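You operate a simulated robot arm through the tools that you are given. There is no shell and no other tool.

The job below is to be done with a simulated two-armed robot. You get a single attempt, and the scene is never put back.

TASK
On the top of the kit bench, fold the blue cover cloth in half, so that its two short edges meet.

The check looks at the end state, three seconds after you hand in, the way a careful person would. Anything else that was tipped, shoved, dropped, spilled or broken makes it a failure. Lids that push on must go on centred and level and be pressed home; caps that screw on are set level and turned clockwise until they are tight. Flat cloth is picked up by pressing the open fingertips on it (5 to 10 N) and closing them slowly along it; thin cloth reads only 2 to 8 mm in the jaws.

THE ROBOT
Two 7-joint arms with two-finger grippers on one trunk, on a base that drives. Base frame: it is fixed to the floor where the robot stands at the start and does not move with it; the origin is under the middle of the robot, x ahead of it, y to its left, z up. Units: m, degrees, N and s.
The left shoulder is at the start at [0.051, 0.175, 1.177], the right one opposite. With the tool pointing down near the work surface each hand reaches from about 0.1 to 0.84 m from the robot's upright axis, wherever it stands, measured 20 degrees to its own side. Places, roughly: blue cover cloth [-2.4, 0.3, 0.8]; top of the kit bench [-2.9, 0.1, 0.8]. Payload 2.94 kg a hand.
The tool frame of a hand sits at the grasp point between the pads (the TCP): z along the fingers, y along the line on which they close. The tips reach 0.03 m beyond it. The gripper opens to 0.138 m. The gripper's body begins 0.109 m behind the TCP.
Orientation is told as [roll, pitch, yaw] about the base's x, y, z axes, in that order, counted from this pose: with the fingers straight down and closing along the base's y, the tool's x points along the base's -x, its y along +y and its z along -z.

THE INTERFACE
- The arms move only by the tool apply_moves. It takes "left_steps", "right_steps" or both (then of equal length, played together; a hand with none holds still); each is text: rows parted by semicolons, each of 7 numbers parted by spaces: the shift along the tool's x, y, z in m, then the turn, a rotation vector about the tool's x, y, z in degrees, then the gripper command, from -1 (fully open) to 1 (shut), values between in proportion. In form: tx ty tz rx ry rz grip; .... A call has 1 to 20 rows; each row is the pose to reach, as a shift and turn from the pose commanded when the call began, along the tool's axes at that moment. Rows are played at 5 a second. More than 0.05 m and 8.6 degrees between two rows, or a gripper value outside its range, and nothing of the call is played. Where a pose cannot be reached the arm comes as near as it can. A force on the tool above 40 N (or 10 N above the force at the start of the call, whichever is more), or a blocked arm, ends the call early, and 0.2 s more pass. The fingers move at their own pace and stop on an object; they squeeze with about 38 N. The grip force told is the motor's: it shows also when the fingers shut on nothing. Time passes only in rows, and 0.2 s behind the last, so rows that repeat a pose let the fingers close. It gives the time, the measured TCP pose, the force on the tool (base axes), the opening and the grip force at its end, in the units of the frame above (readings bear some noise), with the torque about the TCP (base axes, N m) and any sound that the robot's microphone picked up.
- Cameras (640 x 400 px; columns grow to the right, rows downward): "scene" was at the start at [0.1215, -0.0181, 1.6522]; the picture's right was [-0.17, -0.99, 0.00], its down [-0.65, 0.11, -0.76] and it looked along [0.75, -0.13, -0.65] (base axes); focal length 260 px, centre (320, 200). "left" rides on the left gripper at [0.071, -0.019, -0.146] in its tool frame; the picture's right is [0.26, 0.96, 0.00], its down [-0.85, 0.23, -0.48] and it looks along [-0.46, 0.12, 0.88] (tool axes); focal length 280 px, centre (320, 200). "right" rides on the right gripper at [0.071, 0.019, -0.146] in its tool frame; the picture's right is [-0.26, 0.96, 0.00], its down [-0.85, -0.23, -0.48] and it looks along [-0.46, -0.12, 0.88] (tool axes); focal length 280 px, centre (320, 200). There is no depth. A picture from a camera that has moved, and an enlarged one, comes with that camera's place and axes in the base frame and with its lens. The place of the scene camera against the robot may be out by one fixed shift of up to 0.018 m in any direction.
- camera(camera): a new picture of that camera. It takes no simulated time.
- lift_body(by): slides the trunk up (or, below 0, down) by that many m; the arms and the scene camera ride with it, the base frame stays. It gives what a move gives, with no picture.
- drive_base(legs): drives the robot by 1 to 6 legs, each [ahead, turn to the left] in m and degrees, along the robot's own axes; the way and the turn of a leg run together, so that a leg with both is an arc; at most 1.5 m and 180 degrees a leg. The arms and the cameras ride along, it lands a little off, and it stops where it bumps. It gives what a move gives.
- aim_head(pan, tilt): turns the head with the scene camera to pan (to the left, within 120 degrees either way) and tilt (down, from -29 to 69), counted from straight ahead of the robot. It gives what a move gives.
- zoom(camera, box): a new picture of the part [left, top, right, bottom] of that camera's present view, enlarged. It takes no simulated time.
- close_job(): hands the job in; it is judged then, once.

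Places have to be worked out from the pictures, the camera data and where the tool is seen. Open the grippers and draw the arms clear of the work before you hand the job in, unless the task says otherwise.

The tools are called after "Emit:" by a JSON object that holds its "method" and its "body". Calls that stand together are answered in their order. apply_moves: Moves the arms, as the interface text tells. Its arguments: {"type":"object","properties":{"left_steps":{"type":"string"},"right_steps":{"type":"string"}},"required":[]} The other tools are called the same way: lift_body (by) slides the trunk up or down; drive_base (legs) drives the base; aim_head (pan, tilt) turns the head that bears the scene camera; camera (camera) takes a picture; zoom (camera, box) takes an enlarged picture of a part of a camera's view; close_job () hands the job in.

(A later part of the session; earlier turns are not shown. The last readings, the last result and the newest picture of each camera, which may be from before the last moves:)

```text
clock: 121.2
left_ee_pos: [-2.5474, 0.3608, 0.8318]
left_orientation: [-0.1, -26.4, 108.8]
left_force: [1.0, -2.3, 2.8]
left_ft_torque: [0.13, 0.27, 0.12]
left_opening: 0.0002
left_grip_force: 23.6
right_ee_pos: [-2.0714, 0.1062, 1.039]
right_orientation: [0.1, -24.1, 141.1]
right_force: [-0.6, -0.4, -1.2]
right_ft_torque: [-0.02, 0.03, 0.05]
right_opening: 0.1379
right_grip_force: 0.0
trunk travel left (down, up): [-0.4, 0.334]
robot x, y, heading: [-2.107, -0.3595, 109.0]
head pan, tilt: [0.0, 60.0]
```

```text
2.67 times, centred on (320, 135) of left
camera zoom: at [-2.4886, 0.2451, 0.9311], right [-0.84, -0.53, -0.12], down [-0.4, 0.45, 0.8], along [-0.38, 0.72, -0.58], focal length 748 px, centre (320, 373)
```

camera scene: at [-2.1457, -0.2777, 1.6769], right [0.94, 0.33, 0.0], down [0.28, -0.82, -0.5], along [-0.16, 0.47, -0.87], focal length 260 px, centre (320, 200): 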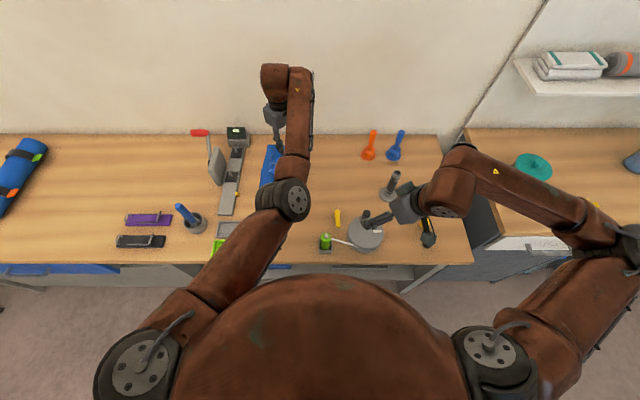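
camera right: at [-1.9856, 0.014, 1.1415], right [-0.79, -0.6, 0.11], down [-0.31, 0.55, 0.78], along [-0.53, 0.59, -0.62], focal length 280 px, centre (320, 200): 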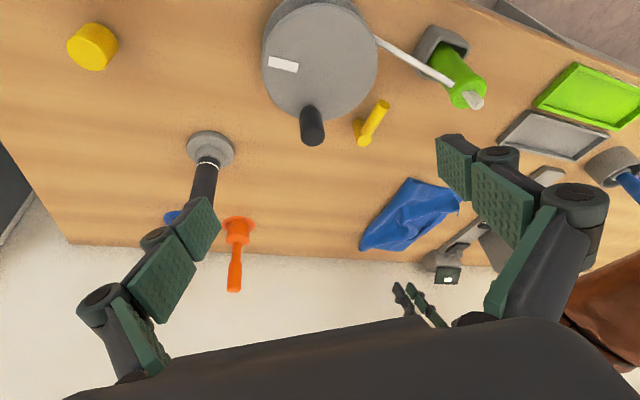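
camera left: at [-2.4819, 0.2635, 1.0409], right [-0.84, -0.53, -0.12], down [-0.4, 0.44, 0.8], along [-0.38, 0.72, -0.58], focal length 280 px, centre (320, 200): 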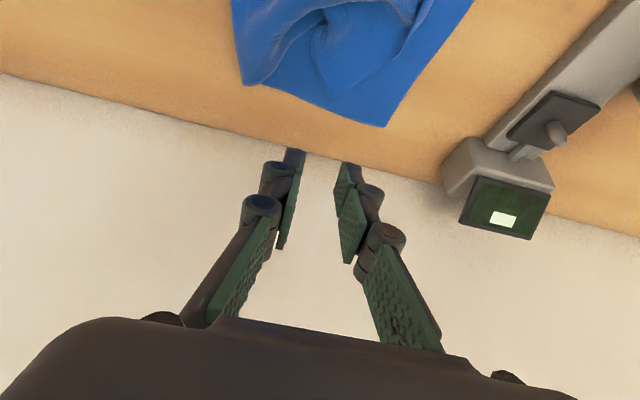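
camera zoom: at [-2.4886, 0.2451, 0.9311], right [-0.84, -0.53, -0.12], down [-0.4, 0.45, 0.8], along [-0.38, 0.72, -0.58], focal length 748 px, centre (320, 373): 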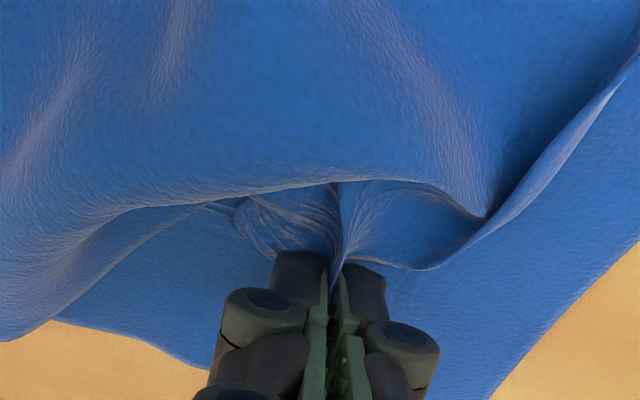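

A ridge of the C piece runs into the jaws. I lift 1.2 cm and check.

Emit:
{"method": "apply_moves", "body": {"left_steps": "-0.0027 0 -0.0054 0 0 0 1; -0.0053 0 -0.0108 0 0 0 1; -0.0053 0 -0.0108 0 0 0 1"}}

Emit:
{"method": "zoom", "body": {"camera": "left", "box": [200, 60, 440, 210]}}

Emit:
{"method": "zoom", "body": {"camera": "right", "box": [350, 170, 470, 270]}}

```text
clock: 122.0
left_ee_pos: [-2.5471, 0.3616, 0.8444]
left_orientation: [-0.1, -26.4, 108.9]
left_force: [0.2, 1.1, -1.0]
left_ft_torque: [-0.06, 0.01, -0.01]
left_opening: 0.0066
left_grip_force: 33.6
right_ee_pos: [-2.0715, 0.1067, 1.0382]
right_orientation: [0.1, -24.0, 140.9]
right_force: [-0.5, 0.6, 0.1]
right_ft_torque: [0.01, -0.02, 0.02]
right_opening: 0.138
right_grip_force: 0.0
trunk travel left (down, up): [-0.4, 0.334]
robot x, y, heading: [-2.1026, -0.3609, 109.1]
head pan, tilt: [0.0, 60.0]
```

```text
2.67 times, centred on (320, 135) of left
camera zoom: at [-2.4886, 0.2448, 0.9439], right [-0.84, -0.53, -0.12], down [-0.4, 0.45, 0.8], along [-0.38, 0.72, -0.58], focal length 748 px, centre (320, 373)
```

zoom: 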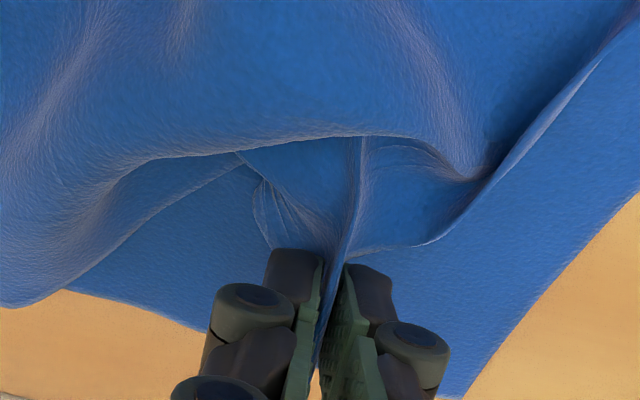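

```text
4.00 times, centred on (410, 220) of right
camera zoom: at [-1.986, 0.0141, 1.1414], right [-0.79, -0.6, 0.11], down [-0.31, 0.55, 0.78], along [-0.53, 0.59, -0.62], focal length 1122 px, centre (-40, 120)
```

zoom: 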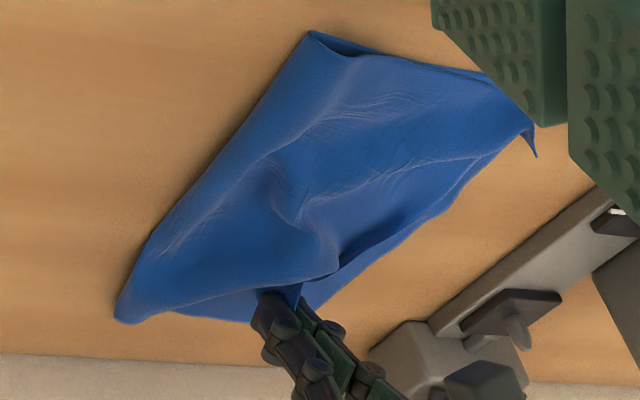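

C is held alone. I drag it to B: about 2.5 cm farther, 2.7 cm left, turning 34° counter-clockwise to square it, low over the base layer.

Emit:
{"method": "apply_moves", "body": {"left_steps": "-0.0045 0.0054 0.0022 -3 0 -6.1 1; -0.009 0.0108 0.0044 -6 0 -12.2 1; -0.0134 0.0162 0.0067 -9.1 0 -18.3 1; -0.0179 0.0216 0.0089 -12.1 0 -24.4 1; -0.0224 0.027 0.0111 -15.1 0 -30.5 1; -0.0224 0.027 0.0111 -15.1 0 -30.5 1"}}

Emit:
{"method": "camera", "body": {"camera": "left"}}

Emit:
{"method": "zoom", "body": {"camera": "right", "box": [350, 170, 470, 270]}}

```text
clock: 123.4
left_ee_pos: [-2.5808, 0.3751, 0.844]
left_orientation: [-0.1, -26.4, 143.1]
left_force: [-0.7, 1.1, -1.3]
left_ft_torque: [-0.01, 0.0, 0.02]
left_opening: 0.0039
left_grip_force: 30.0
right_ee_pos: [-2.0708, 0.1063, 1.0395]
right_orientation: [-0.1, -24.0, 141.1]
right_force: [0.2, -0.5, -0.2]
right_ft_torque: [-0.02, 0.01, -0.01]
right_opening: 0.138
right_grip_force: 0.0
trunk travel left (down, up): [-0.4, 0.334]
robot x, y, heading: [-2.1049, -0.3619, 109.2]
head pan, tilt: [0.0, 60.0]
```

```text
taken
camera left: at [-2.4687, 0.3123, 0.9435], right [-0.39, -0.91, -0.12], down [-0.58, 0.15, 0.8], along [-0.71, 0.38, -0.58], focal length 280 px, centre (320, 200)
```

left: 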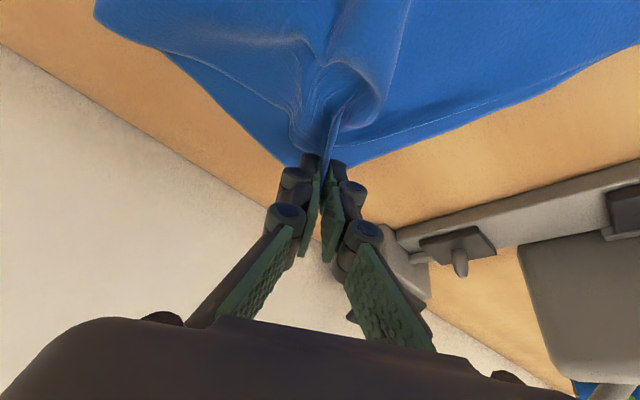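

```text
4.00 times, centred on (410, 220) of right
camera zoom: at [-1.9861, 0.0141, 1.1415], right [-0.79, -0.6, 0.11], down [-0.31, 0.55, 0.78], along [-0.53, 0.59, -0.62], focal length 1122 px, centre (-40, 120)
```

zoom: 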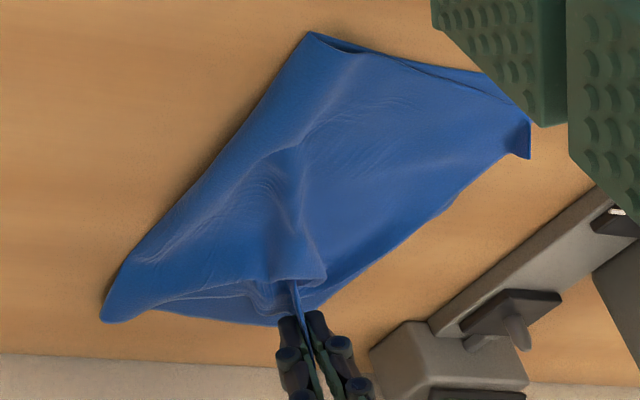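

Emit:
{"method": "zoom", "body": {"camera": "left", "box": [200, 40, 440, 190]}}

```text
2.67 times, centred on (320, 115) of left
camera zoom: at [-2.4687, 0.3123, 0.9435], right [-0.39, -0.91, -0.12], down [-0.58, 0.15, 0.8], along [-0.71, 0.38, -0.58], focal length 748 px, centre (320, 427)
```

zoom: 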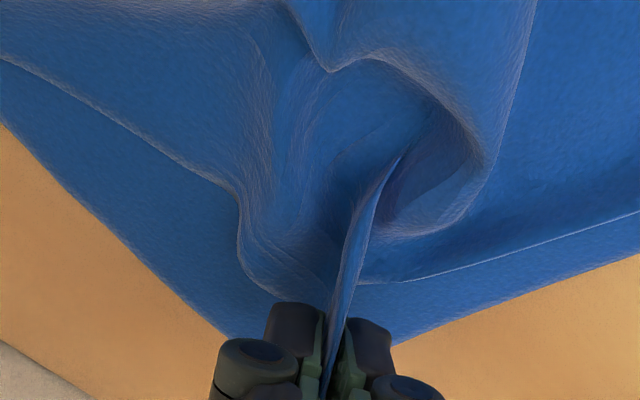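

The far half has unfolded properly. I lower 1 cm, release and rise.

Emit:
{"method": "apply_moves", "body": {"left_steps": "0.0022 0 0.0045 0 0 0 1; 0.0044 0 0.009 0 0 0 0.9; 0.0044 0 0.009 0 0 0 0.8; 0.0044 0 0.009 0 0 0 0.7; 0.0044 0 0.009 0 0 0 0.6; 0.0044 0 0.009 0 0 0 0.55; 0.0 0 0.0 0 0 0 0.55; -0.0133 0 -0.0269 0 0 0 0.5; -0.031 0 -0.063 0 0 0 0.5; -0.0487 0 -0.0985 0 0 0 0.5"}}

Emit:
{"method": "camera", "body": {"camera": "left"}}

Emit:
{"method": "zoom", "body": {"camera": "right", "box": [350, 150, 470, 270]}}

```text
clock: 125.6
left_ee_pos: [-2.5814, 0.3753, 0.9545]
left_orientation: [0.0, -26.2, 143.0]
left_force: [-0.1, -1.1, -0.5]
left_ft_torque: [0.04, -0.01, -0.01]
left_opening: 0.0346
left_grip_force: 0.1
right_ee_pos: [-2.0711, 0.1053, 1.0388]
right_orientation: [0.0, -24.1, 141.0]
right_force: [0.0, 0.7, 0.3]
right_ft_torque: [0.01, 0.0, -0.03]
right_opening: 0.1377
right_grip_force: 0.0
trunk travel left (down, up): [-0.4, 0.334]
robot x, y, heading: [-2.1073, -0.3606, 109.1]
head pan, tilt: [0.0, 60.0]
```

```text
taken
camera left: at [-2.4685, 0.3123, 1.0536], right [-0.39, -0.91, -0.12], down [-0.58, 0.15, 0.8], along [-0.71, 0.38, -0.58], focal length 280 px, centre (320, 200)
```

left: 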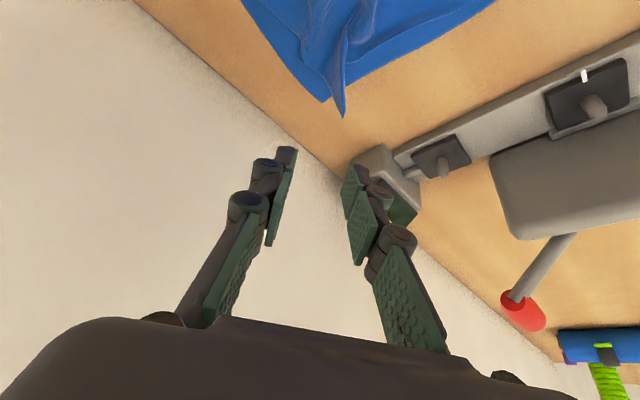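

```text
3.33 times, centred on (410, 210) of right
camera zoom: at [-1.9857, 0.0138, 1.1416], right [-0.79, -0.6, 0.11], down [-0.31, 0.55, 0.78], along [-0.53, 0.59, -0.62], focal length 935 px, centre (20, 167)
```

zoom: 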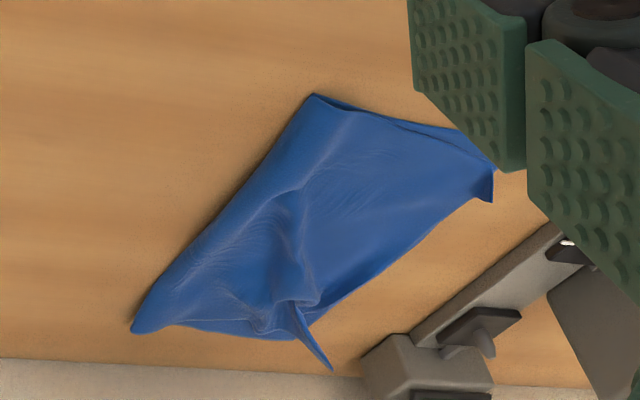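

C now slightly overshoots B as a small rib. I bring the left hand back to the viewing pose (first undo the yaw while rising, then the tilt).

Emit:
{"method": "apply_moves", "body": {"left_steps": "-0.0088 0 -0.0179 3 0 6.1 0; -0.0177 0 -0.0358 6 0 12.2 -0.4; -0.0265 0 -0.0538 9.1 0 18.3 -0.8; -0.0354 0 -0.0717 12.1 0 24.4 -1; -0.0442 0 -0.0896 15.1 0 30.5 -1"}}

Emit:
{"method": "apply_moves", "body": {"left_steps": "0.025 0 -0.012 0 4 0 -1; 0.05 0 -0.025 0 8 0 -1; 0.075 0 -0.037 0 12 0 -1; 0.1 0 -0.05 0 16 0 -1; 0.125 0 -0.062 0 20 0 -1; 0.15 0 -0.074 0 26 0 -1; 0.18 0 -0.09 0 26 0 -1"}}

Emit:
{"method": "camera", "body": {"camera": "left"}}

Emit:
{"method": "zoom", "body": {"camera": "left", "box": [190, 65, 366, 265]}}

```text
clock: 126.8
left_ee_pos: [-2.5811, 0.3731, 1.0546]
left_orientation: [-0.2, -26.4, 108.8]
left_force: [1.2, 0.0, 1.2]
left_ft_torque: [-0.01, 0.01, 0.04]
left_opening: 0.1354
left_grip_force: 0.0
right_ee_pos: [-2.0706, 0.1048, 1.0393]
right_orientation: [-0.1, -24.0, 141.0]
right_force: [0.1, 0.5, 0.0]
right_ft_torque: [0.0, 0.01, 0.01]
right_opening: 0.138
right_grip_force: 0.1
trunk travel left (down, up): [-0.4, 0.334]
robot x, y, heading: [-2.1072, -0.3591, 109.0]
head pan, tilt: [0.0, 60.0]
```

```text
clock: 128.4
left_ee_pos: [-2.5141, 0.1836, 1.0547]
left_orientation: [-0.1, -0.3, 108.7]
left_force: [0.5, 0.4, 0.5]
left_ft_torque: [0.03, -0.01, -0.01]
left_opening: 0.1384
left_grip_force: 0.0
right_ee_pos: [-2.0702, 0.105, 1.0399]
right_orientation: [0.0, -24.0, 140.9]
right_force: [0.3, 0.2, 1.1]
right_ft_torque: [0.05, 0.01, -0.02]
right_opening: 0.1379
right_grip_force: 0.1
trunk travel left (down, up): [-0.4, 0.334]
robot x, y, heading: [-2.1013, -0.3598, 109.0]
head pan, tilt: [0.0, 60.0]
```

```text
taken
camera left: at [-2.474, 0.121, 1.1996], right [-0.83, -0.56, 0.0], down [-0.49, 0.73, 0.48], along [-0.27, 0.4, -0.88], focal length 280 px, centre (320, 200)
```

left: 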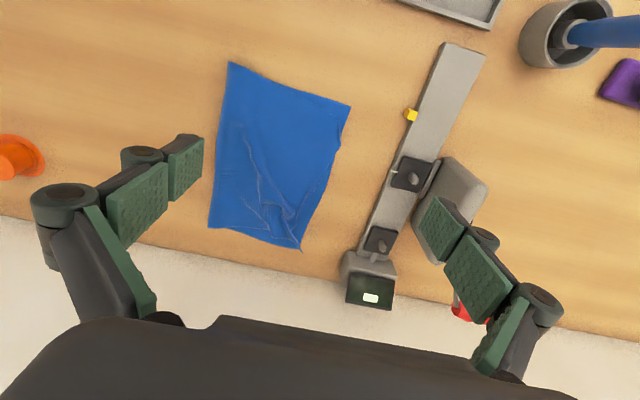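

```text
2.00 times, centred on (278, 165) of left
camera zoom: at [-2.474, 0.121, 1.1996], right [-0.83, -0.56, 0.0], down [-0.49, 0.73, 0.48], along [-0.27, 0.4, -0.88], focal length 561 px, centre (404, 270)
```

zoom: 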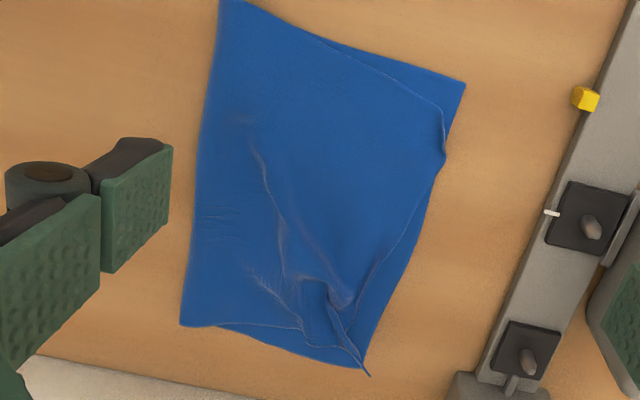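

Almost there: C is at B, D still sits ~3–4 cm short of A along the left edge. I zoom on both corners.

Emit:
{"method": "zoom", "body": {"camera": "left", "box": [290, 75, 380, 165]}}

Emit:
{"method": "zoom", "body": {"camera": "left", "box": [230, 180, 330, 260]}}

Emit:
{"method": "zoom", "body": {"camera": "right", "box": [350, 150, 470, 270]}}

```text
4.44 times, centred on (335, 120) of left
camera zoom: at [-2.474, 0.121, 1.1996], right [-0.83, -0.56, 0.0], down [-0.49, 0.73, 0.48], along [-0.27, 0.4, -0.88], focal length 1246 px, centre (253, 556)
```

zoom: 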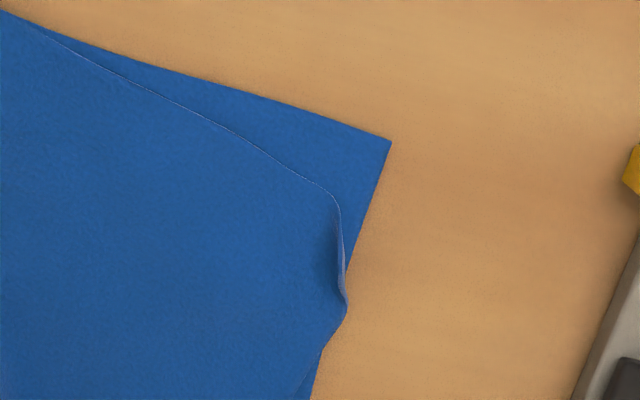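

```text
5.00 times, centred on (280, 220) of left
camera zoom: at [-2.474, 0.121, 1.1996], right [-0.83, -0.56, 0.0], down [-0.49, 0.73, 0.48], along [-0.27, 0.4, -0.88], focal length 1402 px, centre (520, 100)
```

zoom: 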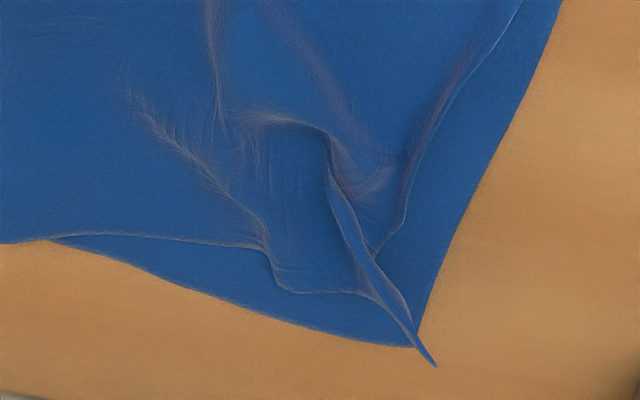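

```text
3.33 times, centred on (410, 210) of right
camera zoom: at [-1.9852, 0.0134, 1.1416], right [-0.79, -0.6, 0.11], down [-0.31, 0.55, 0.78], along [-0.53, 0.59, -0.62], focal length 935 px, centre (20, 167)
```

zoom: 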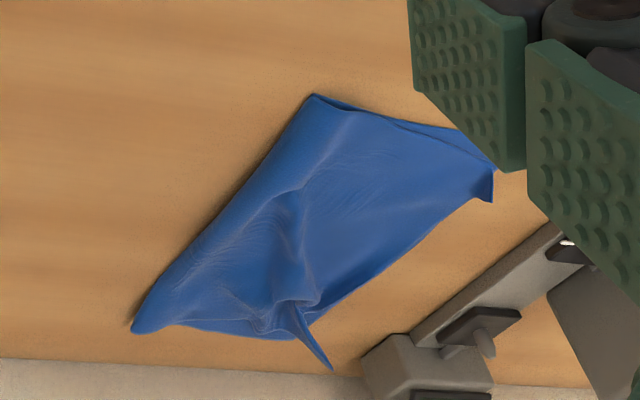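

At A, the flap corner D lies at (F0.688,R-0.249) and must come ≈5 cm toward me along the left edge. I move above it with a 2.4 cm gap, both fingertips on the flap just inside the edge.

Emit:
{"method": "apply_moves", "body": {"left_steps": "-0.015 0.0085 0.02 0 0 0 -0.4; -0.03 0.017 0.06 0 0 0 0.2; -0.03 0.017 0.1 0 0 0 0.652; -0.03 0.017 0.14 0 0 0 0.652; -0.03 0.017 0.18 0 0 0 0.652; -0.03 0.017 0.2 0 0 0 0.652; -0.03 0.017 0.2 0 0 0 0.652"}}

Emit:
{"method": "zoom", "body": {"camera": "left", "box": [200, 40, 440, 190]}}

Emit:
{"method": "zoom", "body": {"camera": "right", "box": [350, 150, 470, 270]}}

```text
clock: 130.0
left_ee_pos: [-2.5446, 0.2086, 0.8539]
left_orientation: [0.0, -0.5, 108.8]
left_force: [-0.2, -0.6, -0.1]
left_ft_torque: [-0.02, 0.01, -0.01]
left_opening: 0.024
left_grip_force: 0.1
right_ee_pos: [-2.0697, 0.1063, 1.0385]
right_orientation: [0.0, -24.0, 141.1]
right_force: [1.3, -0.6, -0.1]
right_ft_torque: [-0.02, 0.01, 0.02]
right_opening: 0.1379
right_grip_force: 0.0
trunk travel left (down, up): [-0.4, 0.334]
robot x, y, heading: [-2.1023, -0.3571, 109.3]
head pan, tilt: [0.0, 60.0]
```

```text
2.67 times, centred on (320, 115) of left
camera zoom: at [-2.504, 0.1466, 0.9995], right [-0.83, -0.56, 0.0], down [-0.49, 0.73, 0.48], along [-0.27, 0.4, -0.88], focal length 748 px, centre (320, 427)
```

zoom: 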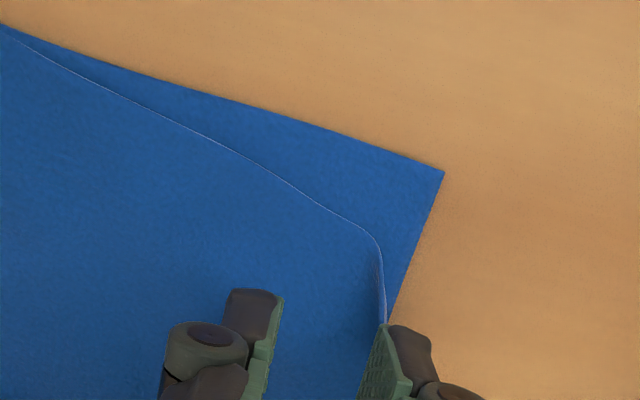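

```text
3.33 times, centred on (410, 210) of right
camera zoom: at [-1.986, 0.0142, 1.1415], right [-0.79, -0.6, 0.11], down [-0.31, 0.55, 0.78], along [-0.53, 0.58, -0.62], focal length 935 px, centre (20, 167)
```

zoom: 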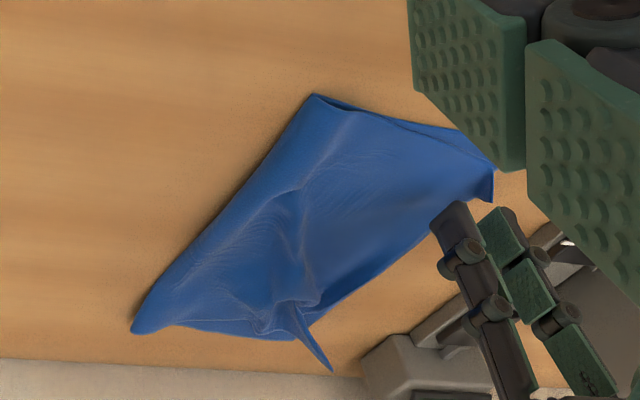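

The fingers will land right at D, the left one just inside the edge. I shift 4 mm right, lower to contact and press lightly.

Emit:
{"method": "apply_moves", "body": {"left_steps": "0 -0.004 0.008 0 0 0 0.652; 0 -0.004 0.016 0 0 0 0.652; 0 -0.004 0.02 0 0 0 0.652; 0 -0.004 0.0215 0 0 0 0.652; 0 -0.004 0.0215 0 0 0 0.652"}}

Emit:
{"method": "zoom", "body": {"camera": "left", "box": [200, 40, 440, 190]}}

```text
clock: 131.2
left_ee_pos: [-2.5371, 0.2113, 0.8335]
left_orientation: [-0.1, -0.5, 108.8]
left_force: [-0.3, -0.6, 0.4]
left_ft_torque: [0.0, 0.02, 0.02]
left_opening: 0.0241
left_grip_force: 0.0
right_ee_pos: [-2.0703, 0.1063, 1.0393]
right_orientation: [-0.1, -24.1, 141.1]
right_force: [-0.4, -0.8, -0.7]
right_ft_torque: [0.03, 0.02, -0.01]
right_opening: 0.1379
right_grip_force: 0.0
trunk travel left (down, up): [-0.4, 0.334]
robot x, y, heading: [-2.1075, -0.3606, 109.1]
head pan, tilt: [0.0, 60.0]
```

```text
2.67 times, centred on (320, 115) of left
camera zoom: at [-2.4991, 0.1473, 0.9787], right [-0.83, -0.56, 0.0], down [-0.49, 0.73, 0.48], along [-0.27, 0.4, -0.88], focal length 748 px, centre (320, 427)
```

zoom: 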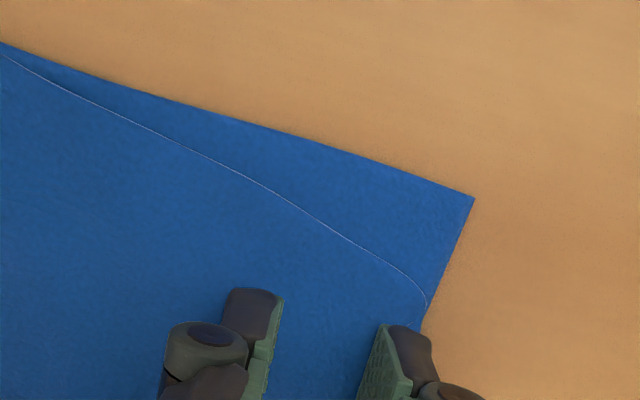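

Fingers are both on the flap at D. I press ~2 mm more and close slowly.

Emit:
{"method": "apply_moves", "body": {"left_steps": "0 0 0.001 0 0 0 0.652; 0 0 0.002 0 0 0 0.652; 0 0 0.002 0 0 0 0.652"}}

```text
clock: 132.0
left_ee_pos: [-2.5392, 0.211, 0.833]
left_orientation: [0.0, -0.4, 108.9]
left_force: [-0.2, 0.6, 4.3]
left_ft_torque: [-0.03, 0.06, -0.02]
left_opening: 0.0239
left_grip_force: 0.2
right_ee_pos: [-2.0698, 0.105, 1.0383]
right_orientation: [-0.1, -24.0, 141.0]
right_force: [-0.4, -0.3, 0.6]
right_ft_torque: [0.0, 0.0, -0.05]
right_opening: 0.138
right_grip_force: 0.1
trunk travel left (down, up): [-0.4, 0.334]
robot x, y, heading: [-2.1045, -0.362, 109.0]
head pan, tilt: [0.0, 60.0]
```

Emit:
{"method": "apply_moves", "body": {"left_steps": "0 0 0.0003 0 0 0 0.69; 0 0 0.0003 0 0 0 0.73; 0 0 0.0003 0 0 0 0.77; 0 0 0.0003 0 0 0 0.81; 0 0 0.0003 0 0 0 0.85; 0 0 0.0003 0 0 0 0.89; 0 0 0.0003 0 0 0 0.93; 0 0 0.0003 0 0 0 0.97; 0 0 0.0003 0 0 0 1; 0 0 0.0003 0 0 0 1; 0 0 0.0003 0 0 0 1; 0 0 -0.006 0 0 0 1; 0 0 -0.01 0 0 0 1; 0 0 -0.01 0 0 0 1"}}

Emit:
{"method": "zoom", "body": {"camera": "left", "box": [200, 40, 440, 190]}}

Emit:
{"method": "zoom", "body": {"camera": "right", "box": [350, 150, 470, 270]}}

```text
clock: 135.0
left_ee_pos: [-2.5386, 0.2118, 0.8412]
left_orientation: [-0.1, -0.5, 108.7]
left_force: [0.6, 0.0, 0.5]
left_ft_torque: [-0.01, 0.02, -0.01]
left_opening: 0.0
left_grip_force: 28.4
right_ee_pos: [-2.0715, 0.1048, 1.0379]
right_orientation: [0.0, -24.0, 141.0]
right_force: [0.3, 0.0, 1.0]
right_ft_torque: [0.01, 0.0, -0.02]
right_opening: 0.1379
right_grip_force: 0.0
trunk travel left (down, up): [-0.4, 0.334]
robot x, y, heading: [-2.106, -0.3613, 108.8]
head pan, tilt: [0.0, 60.0]
```

```text
2.67 times, centred on (320, 115) of left
camera zoom: at [-2.4982, 0.1482, 0.9861], right [-0.83, -0.56, 0.0], down [-0.49, 0.73, 0.48], along [-0.27, 0.4, -0.88], focal length 748 px, centre (320, 427)
```

zoom: 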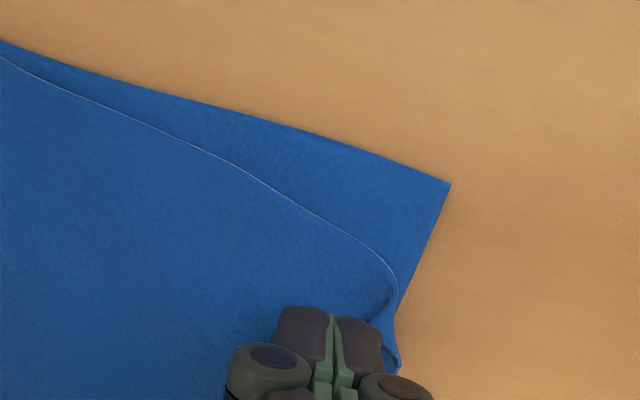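

```text
3.33 times, centred on (410, 210) of right
camera zoom: at [-1.986, 0.0142, 1.1414], right [-0.79, -0.6, 0.11], down [-0.31, 0.55, 0.78], along [-0.53, 0.58, -0.62], focal length 935 px, centre (20, 167)
```

zoom: 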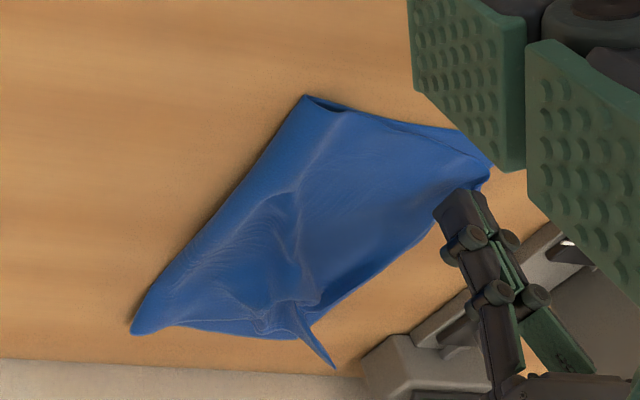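

It slipped (opening 0). I rise 5 cm, open and look at D again.

Emit:
{"method": "apply_moves", "body": {"left_steps": "0 0 -0.02 0 0 0 0.8; 0 0 -0.05 0 0 0 0.5; 0.01 0 -0.06 0 0 0 0.4; 0.01 0 -0.06 0 0 0 0.4"}}

Emit:
{"method": "zoom", "body": {"camera": "left", "box": [260, 60, 400, 180]}}

Emit:
{"method": "zoom", "body": {"camera": "right", "box": [400, 160, 450, 210]}}

```text
clock: 136.0
left_ee_pos: [-2.5356, 0.2002, 0.902]
left_orientation: [-0.2, -0.3, 108.8]
left_force: [0.5, 0.7, -0.2]
left_ft_torque: [0.03, -0.01, 0.05]
left_opening: 0.0415
left_grip_force: 0.1
right_ee_pos: [-2.0721, 0.1073, 1.038]
right_orientation: [-0.1, -23.9, 141.0]
right_force: [-0.1, -0.2, 0.7]
right_ft_torque: [-0.01, 0.01, -0.02]
right_opening: 0.1379
right_grip_force: 0.1
trunk travel left (down, up): [-0.4, 0.334]
robot x, y, heading: [-2.1077, -0.361, 109.0]
head pan, tilt: [0.0, 60.0]
```

```text
3.33 times, centred on (330, 120) of left
camera zoom: at [-2.4952, 0.1374, 1.0471], right [-0.83, -0.56, 0.0], down [-0.49, 0.73, 0.48], along [-0.27, 0.4, -0.88], focal length 935 px, centre (287, 467)
```

zoom: 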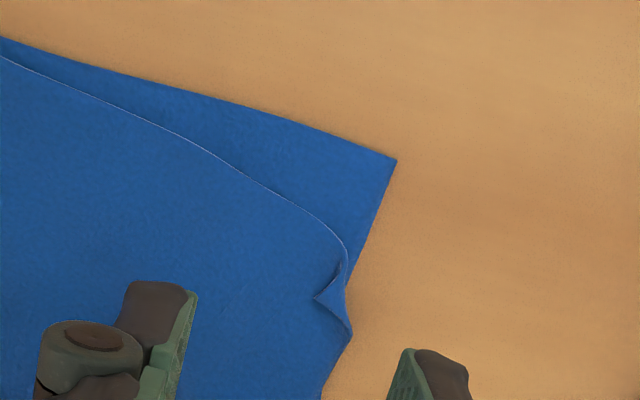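

```text
8.00 times, centred on (425, 185) of right
camera zoom: at [-1.986, 0.0144, 1.1413], right [-0.79, -0.6, 0.11], down [-0.31, 0.55, 0.78], along [-0.53, 0.58, -0.62], focal length 2243 px, centre (-520, 320)
```

zoom: 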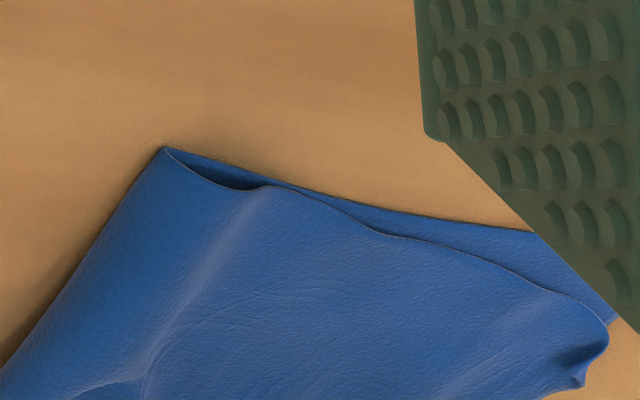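

D's very tip (≈1 cm) is folded back and the flap's near edge must come ~4 cm toward me. I pinch again, with a wider 3.5 cm gap and firmer press, at F≈0.672, R≈-0.217.

Emit:
{"method": "apply_moves", "body": {"left_steps": "0 -0.003 0.03 0 0 0 0.493; 0 -0.006 0.055 0 0 0 0.493; 0 -0.006 0.066 0 0 0 0.493; 0 -0.006 0.069 0 0 0 0.493; 0 -0.006 0.0705 0 0 0 0.493; 0 -0.006 0.0705 0 0 0 0.493"}}

Emit:
{"method": "zoom", "body": {"camera": "left", "box": [200, 40, 440, 190]}}

```text
clock: 137.4
left_ee_pos: [-2.529, 0.2033, 0.8321]
left_orientation: [-0.1, -0.5, 108.9]
left_force: [-0.3, -0.7, 8.2]
left_ft_torque: [-0.13, 0.14, 0.05]
left_opening: 0.0353
left_grip_force: 0.5
right_ee_pos: [-2.0705, 0.1059, 1.0385]
right_orientation: [0.1, -24.0, 141.0]
right_force: [0.4, 0.0, 0.6]
right_ft_torque: [-0.01, -0.01, 0.03]
right_opening: 0.138
right_grip_force: 0.1
trunk travel left (down, up): [-0.4, 0.334]
robot x, y, heading: [-2.108, -0.3637, 109.1]
head pan, tilt: [0.0, 60.0]
```

```text
2.67 times, centred on (320, 115) of left
camera zoom: at [-2.4894, 0.1402, 0.9773], right [-0.83, -0.56, 0.0], down [-0.49, 0.72, 0.48], along [-0.27, 0.4, -0.88], focal length 748 px, centre (320, 427)
```

zoom: 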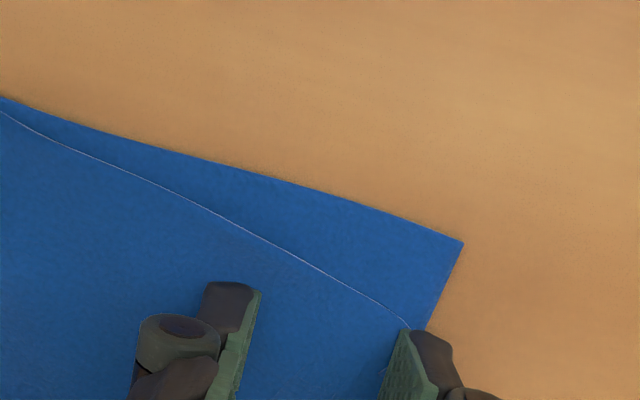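

8 N, both tips on the flap near its corner. I close slowly, then lift 1 cm.

Emit:
{"method": "apply_moves", "body": {"left_steps": "0 0 0 0 0 0 0.53; 0 0 0 0 0 0 0.57; 0 0 0 0 0 0 0.61; 0 0 0 0 0 0 0.65; 0 0 0 0 0 0 0.69; 0 0 0 0 0 0 0.73; 0 0 0 0 0 0 0.77; 0 0 0 0 0 0 0.81; 0 0 0 0 0 0 0.85; 0 0 0 0 0 0 0.89; 0 0 0 0 0 0 0.93; 0 0 0 0 0 0 0.97; 0 0 0 0 0 0 1; 0 0 0 0 0 0 1; 0 0 0 0 0 0 1; 0 0 -0.005 0 0 0 1; 0 0 -0.01 0 0 0 1; 0 0 -0.01 0 0 0 1"}}

Emit:
{"method": "zoom", "body": {"camera": "left", "box": [200, 40, 440, 190]}}

Emit:
{"method": "zoom", "body": {"camera": "right", "box": [350, 150, 470, 270]}}

```text
clock: 141.2
left_ee_pos: [-2.5293, 0.2027, 0.8421]
left_orientation: [-0.1, -0.4, 108.8]
left_force: [0.4, 1.3, 1.0]
left_ft_torque: [0.04, -0.06, 0.01]
left_opening: 0.0053
left_grip_force: 29.2
right_ee_pos: [-2.0714, 0.106, 1.0389]
right_orientation: [0.0, -24.1, 141.0]
right_force: [0.4, 0.2, 0.9]
right_ft_torque: [-0.02, 0.06, -0.01]
right_opening: 0.1385
right_grip_force: 0.0
trunk travel left (down, up): [-0.4, 0.334]
robot x, y, heading: [-2.1093, -0.3582, 109.0]
head pan, tilt: [0.0, 60.0]
```

```text
2.67 times, centred on (320, 115) of left
camera zoom: at [-2.4892, 0.1405, 0.9869], right [-0.83, -0.56, 0.0], down [-0.49, 0.73, 0.48], along [-0.27, 0.4, -0.88], focal length 748 px, centre (320, 427)
```

zoom: 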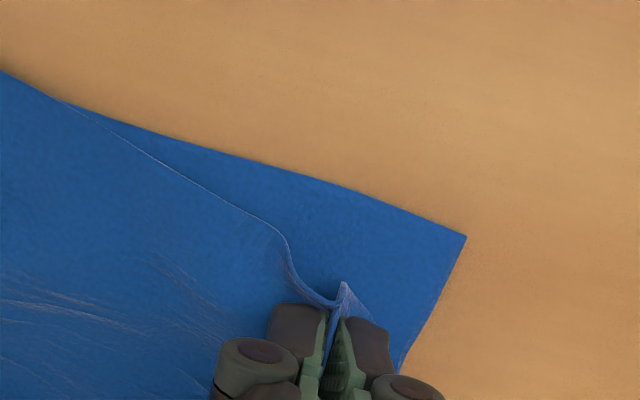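

```text
3.33 times, centred on (410, 210) of right
camera zoom: at [-1.9858, 0.0141, 1.1414], right [-0.79, -0.6, 0.11], down [-0.31, 0.55, 0.78], along [-0.53, 0.59, -0.62], focal length 935 px, centre (20, 167)
```

zoom: 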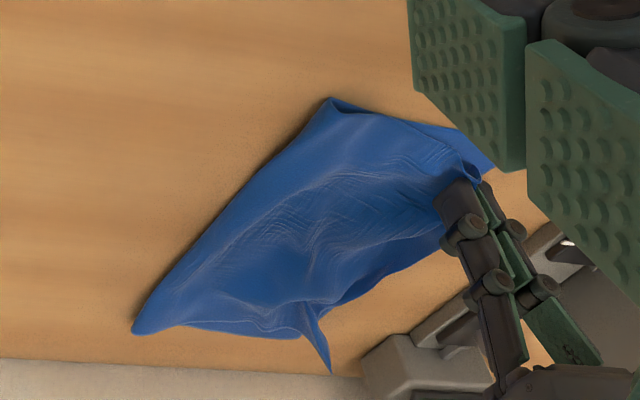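

Held (5 mm). I drag D about 2.6 cm toward me and slightly left, turning ~20° counter-clockwise to bring the flap's near edge onto the base's near edge.

Emit:
{"method": "apply_moves", "body": {"left_steps": "0.0065 0.0015 0 0 0 -5 1; 0.013 0.003 0 0 0 -10 1; 0.0195 0.0045 0 0 0 -15 1; 0.026 0.006 0 0 0 -20 1; 0.026 0.006 0 0 0 -20 1"}}

Emit:
{"method": "zoom", "body": {"camera": "left", "box": [160, 0, 440, 190]}}

Emit:
{"method": "zoom", "body": {"camera": "right", "box": [350, 150, 470, 270]}}

```text
clock: 142.4
left_ee_pos: [-2.527, 0.1778, 0.8406]
left_orientation: [-0.1, -0.3, 128.9]
left_force: [-1.7, -0.3, -1.3]
left_ft_torque: [0.02, 0.0, -0.04]
left_opening: 0.0062
left_grip_force: 43.7
right_ee_pos: [-2.0709, 0.1067, 1.0376]
right_orientation: [0.0, -24.0, 141.0]
right_force: [0.6, -0.3, -0.5]
right_ft_torque: [-0.01, 0.02, 0.03]
right_opening: 0.1381
right_grip_force: 0.1
trunk travel left (down, up): [-0.4, 0.334]
robot x, y, heading: [-2.1069, -0.3625, 109.0]
head pan, tilt: [0.0, 60.0]
```

```text
2.11 times, centred on (300, 95) of left
camera zoom: at [-2.4689, 0.132, 0.9869], right [-0.59, -0.81, 0.0], down [-0.71, 0.51, 0.48], along [-0.39, 0.28, -0.88], focal length 590 px, centre (362, 421)
```

zoom: 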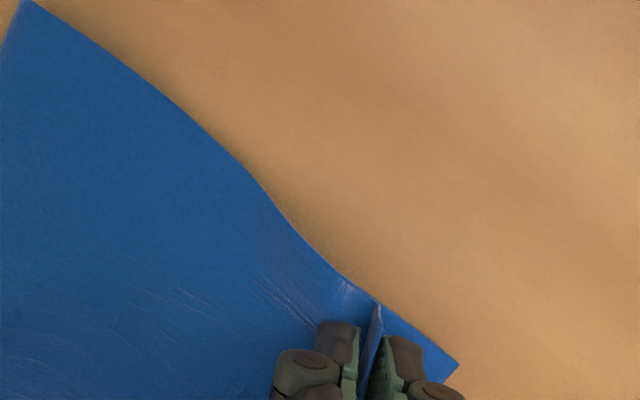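

```text
3.33 times, centred on (410, 210) of right
camera zoom: at [-1.986, 0.0142, 1.1414], right [-0.79, -0.6, 0.11], down [-0.31, 0.55, 0.78], along [-0.53, 0.58, -0.62], focal length 935 px, centre (20, 167)
```

zoom: 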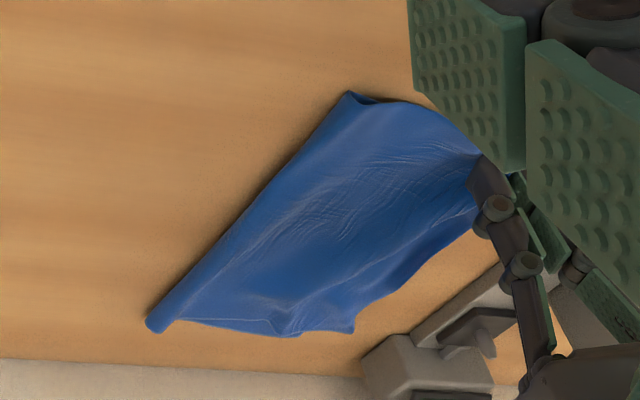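

The flap's near edge now lies on the base's near edge. I lower, release and back off to view the whole.

Emit:
{"method": "apply_moves", "body": {"left_steps": "0 0 0.005 0 0 0 1; 0 0 0.008 0 0 0 0.9; 0 0 0.008 0 0 0 0.8; 0 0 0.008 0 0 0 0.7; 0 0 0.008 0 0 0 0.6; 0 0 0.008 0 0 0 0.5; 0 0 0.0 0 0 0 0.5; 0 0 -0.04 0 0 0 0.4; 0 0 -0.08 0 0 0 0.2; 0 0 -0.12 0 0 0 0; 0 0 -0.16 0 0 0 -0.5; 0 0 -0.2 0 0 0 -1; 0 0 -0.215 0 0 5 -1; 0 0 -0.215 0 0 12 -1; 0 0 -0.215 0 0 20 -1; 0 0 -0.215 0 0 20 -1"}}

Emit:
{"method": "camera", "body": {"camera": "left"}}

Emit:
{"method": "zoom", "body": {"camera": "left", "box": [180, 55, 372, 265]}}

Emit:
{"method": "zoom", "body": {"camera": "right", "box": [350, 150, 470, 270]}}

```text
clock: 145.8
left_ee_pos: [-2.5272, 0.1754, 1.0552]
left_orientation: [-0.1, -0.4, 108.7]
left_force: [0.1, 0.4, 0.0]
left_ft_torque: [-0.01, -0.01, 0.04]
left_opening: 0.1381
left_grip_force: 0.0
right_ee_pos: [-2.0711, 0.1054, 1.0373]
right_orientation: [0.0, -24.0, 141.1]
right_force: [-0.6, 0.3, -0.1]
right_ft_torque: [0.0, -0.02, -0.02]
right_opening: 0.1378
right_grip_force: 0.1
trunk travel left (down, up): [-0.4, 0.334]
robot x, y, heading: [-2.1049, -0.3604, 109.0]
head pan, tilt: [0.0, 60.0]
```

```text
taken
camera left: at [-2.4871, 0.1125, 1.2014], right [-0.83, -0.56, 0.0], down [-0.49, 0.73, 0.48], along [-0.27, 0.4, -0.88], focal length 280 px, centre (320, 200)
```

left: 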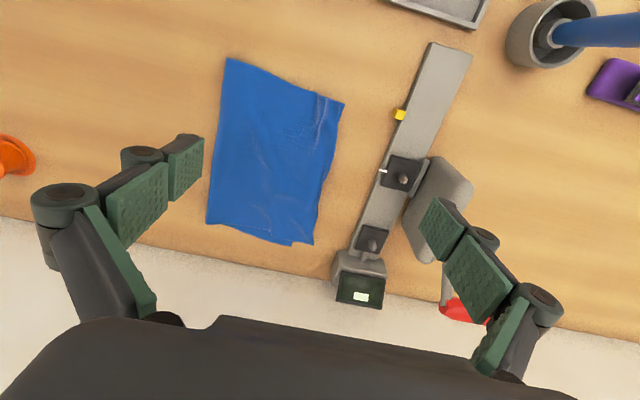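

```text
1.90 times, centred on (276, 160) of left
camera zoom: at [-2.4871, 0.1125, 1.2014], right [-0.83, -0.56, 0.0], down [-0.49, 0.73, 0.48], along [-0.27, 0.4, -0.88], focal length 534 px, centre (404, 276)
```

zoom: 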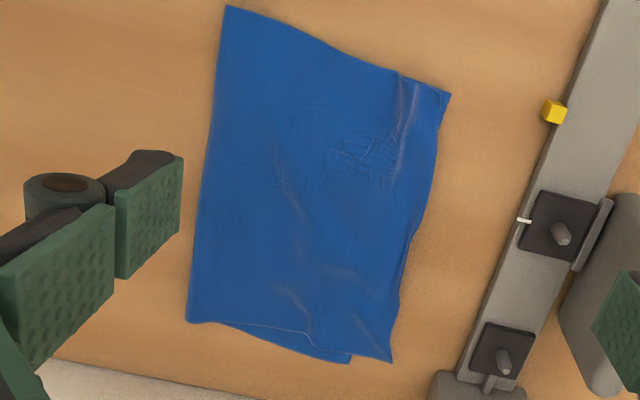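

```text
3.33 times, centred on (410, 210) of right
camera zoom: at [-1.9859, 0.0142, 1.1414], right [-0.79, -0.6, 0.11], down [-0.31, 0.55, 0.78], along [-0.53, 0.58, -0.62], focal length 935 px, centre (20, 167)
```

zoom: 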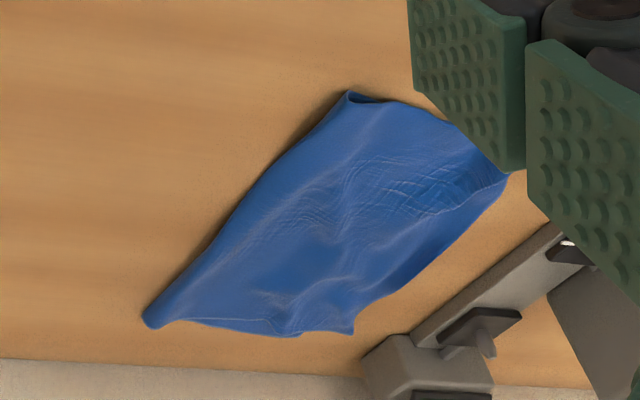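

This now looks like a proper half fold. I zoom on the corners for the remaining offsets.

Emit:
{"method": "zoom", "body": {"camera": "left", "box": [270, 80, 370, 160]}}

Emit:
{"method": "zoom", "body": {"camera": "left", "box": [230, 180, 340, 260]}}

Emit:
{"method": "zoom", "body": {"camera": "left", "box": [190, 45, 290, 125]}}

Emit:
{"method": "zoom", "body": {"camera": "left", "box": [190, 170, 290, 250]}}

```text
5.00 times, centred on (320, 120) of left
camera zoom: at [-2.4871, 0.1125, 1.2014], right [-0.83, -0.56, 0.0], down [-0.49, 0.73, 0.48], along [-0.27, 0.4, -0.88], focal length 1402 px, centre (320, 600)
```

zoom: 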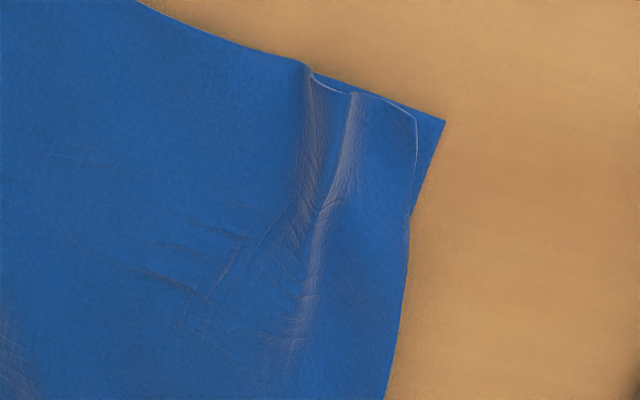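

```text
5.00 times, centred on (285, 220) of left
camera zoom: at [-2.4871, 0.1125, 1.2014], right [-0.83, -0.56, 0.0], down [-0.49, 0.73, 0.48], along [-0.27, 0.4, -0.88], focal length 1402 px, centre (495, 100)
```

zoom: 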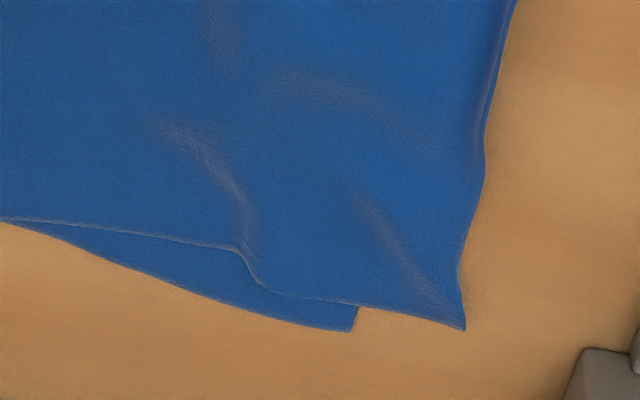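

```text
5.00 times, centred on (240, 85) of left
camera zoom: at [-2.4871, 0.1125, 1.2014], right [-0.83, -0.56, 0.0], down [-0.49, 0.73, 0.48], along [-0.27, 0.4, -0.88], focal length 1402 px, centre (720, 775)
```

zoom: 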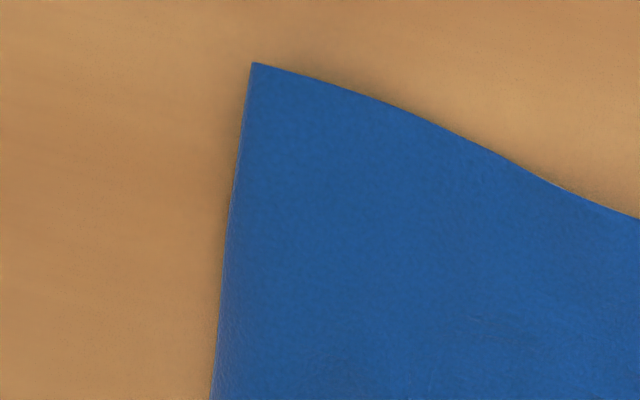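

```text
5.00 times, centred on (240, 210) of left
camera zoom: at [-2.4871, 0.1125, 1.2014], right [-0.83, -0.56, 0.0], down [-0.49, 0.73, 0.48], along [-0.27, 0.4, -0.88], focal length 1402 px, centre (720, 150)
```

zoom: 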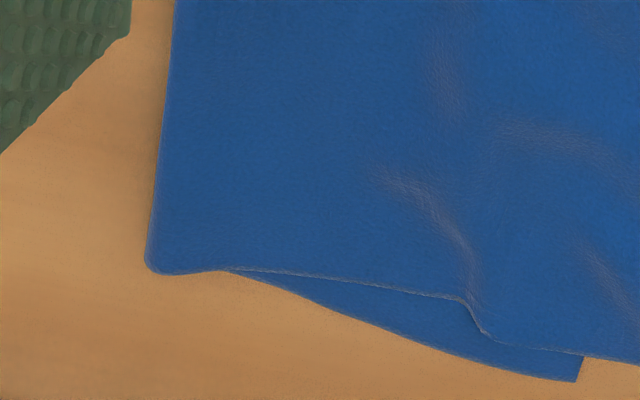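

Near corners match within ~1 cm, but at the far side C overshoots B by ≈3.8 cm to the left and the crease sits ~2 cm too far left. I'll slide the top layer right near the far end of the crease by a gentle friction drag with closed fingertips; first I hover there (tilt 30°).

Emit:
{"method": "apply_moves", "body": {"left_steps": "-0.024 -0.011 0 0 -3.75 0 -0.5; -0.048 -0.022 0 0 -7.5 0 0; -0.072 -0.033 0 0 -11.25 0 0.5; -0.096 -0.044 0 0 -15 0 1; -0.12 -0.055 0 0 -18.75 0 1; -0.144 -0.066 0 0 -22.5 0 1; -0.168 -0.077 0 0 -26.25 0 1; -0.192 -0.088 0 0 -30 0 1; -0.192 -0.088 0.05 0 -30 0 1; -0.192 -0.088 0.1 0 -30 0 1; -0.192 -0.088 0.15 0 -30 0 1; -0.192 -0.088 0.19 0 -30 0 1; -0.192 -0.088 0.19 0 -30 0 1"}}

Emit:
{"method": "zoom", "body": {"camera": "left", "box": [160, 0, 480, 200]}}

Emit:
{"method": "zoom", "body": {"camera": "right", "box": [350, 150, 470, 270]}}

```text
clock: 148.6
left_ee_pos: [-2.5069, 0.386, 0.8662]
left_orientation: [-0.1, -30.4, 108.8]
left_force: [0.3, 0.1, -0.2]
left_ft_torque: [0.0, -0.02, 0.0]
left_opening: 0.0001
left_grip_force: 27.9
right_ee_pos: [-2.0687, 0.1061, 1.0375]
right_orientation: [0.0, -24.1, 141.1]
right_force: [-0.9, -0.5, 0.1]
right_ft_torque: [-0.02, 0.01, -0.02]
right_opening: 0.138
right_grip_force: 0.0
trunk travel left (down, up): [-0.4, 0.334]
robot x, y, heading: [-2.1037, -0.3626, 109.0]
head pan, tilt: [0.0, 60.0]
```

```text
2.00 times, centred on (320, 100) of left
camera zoom: at [-2.4466, 0.2641, 0.9574], right [-0.84, -0.53, -0.13], down [-0.38, 0.39, 0.84], along [-0.39, 0.76, -0.53], focal length 561 px, centre (320, 400)
```

zoom: 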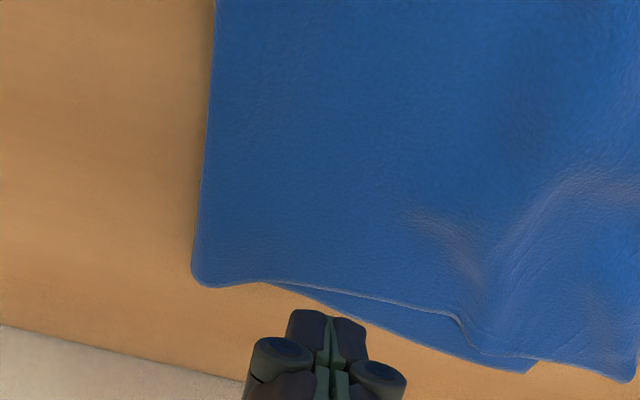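

```text
3.33 times, centred on (410, 210) of right
camera zoom: at [-1.9857, 0.0141, 1.1415], right [-0.79, -0.6, 0.11], down [-0.31, 0.55, 0.78], along [-0.53, 0.59, -0.62], focal length 935 px, centre (20, 167)
```

zoom: 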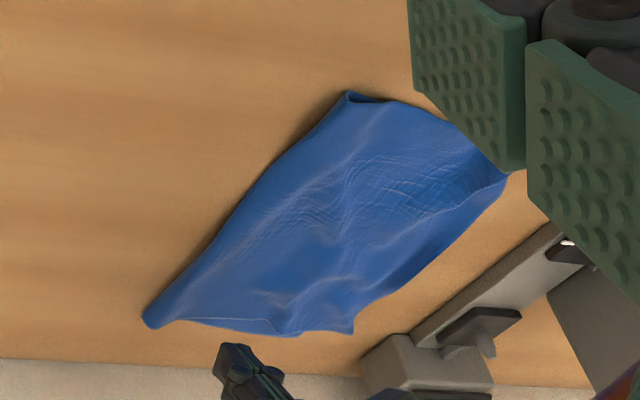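

Hovering over the right spot (R≈-0.135, F≈0.84). I lower to contact.

Emit:
{"method": "apply_moves", "body": {"left_steps": "0.0076 0 0.0129 0 0 0 1; 0.0142 0 0.0242 0 0 0 1; 0.0162 0 0.0276 0 0 0 1; 0.0172 0 0.0293 0 0 0 1; 0.0172 0 0.0293 0 0 0 1"}}

```text
clock: 149.8
left_ee_pos: [-2.5055, 0.3871, 0.8334]
left_orientation: [-0.1, -30.4, 109.0]
left_force: [0.0, 1.5, 0.4]
left_ft_torque: [-0.02, 0.0, -0.01]
left_opening: 0.0002
left_grip_force: 28.3
right_ee_pos: [-2.0703, 0.1064, 1.0393]
right_orientation: [-0.1, -24.0, 141.1]
right_force: [0.9, 0.0, 0.0]
right_ft_torque: [0.0, 0.0, 0.04]
right_opening: 0.1381
right_grip_force: 0.0
trunk travel left (down, up): [-0.4, 0.334]
robot x, y, heading: [-2.1072, -0.3624, 109.2]
head pan, tilt: [0.0, 60.0]
```

Emit:
{"method": "apply_moves", "body": {"left_steps": "0.0005 0 0.0009 0 0 0 1; 0.001 0 0.0017 0 0 0 1; 0.001 0 0.0017 0 0 0 1"}}

```text
clock: 150.6
left_ee_pos: [-2.5049, 0.3879, 0.8321]
left_orientation: [-0.2, -30.3, 108.9]
left_force: [0.5, -0.1, 0.4]
left_ft_torque: [0.04, 0.01, 0.0]
left_opening: 0.0
left_grip_force: 28.3
right_ee_pos: [-2.0709, 0.1064, 1.0399]
right_orientation: [0.0, -24.1, 141.0]
right_force: [-0.6, -0.4, 0.7]
right_ft_torque: [0.0, 0.02, -0.02]
right_opening: 0.138
right_grip_force: 0.1
trunk travel left (down, up): [-0.4, 0.334]
robot x, y, heading: [-2.1052, -0.3618, 109.2]
head pan, tilt: [0.0, 60.0]
```

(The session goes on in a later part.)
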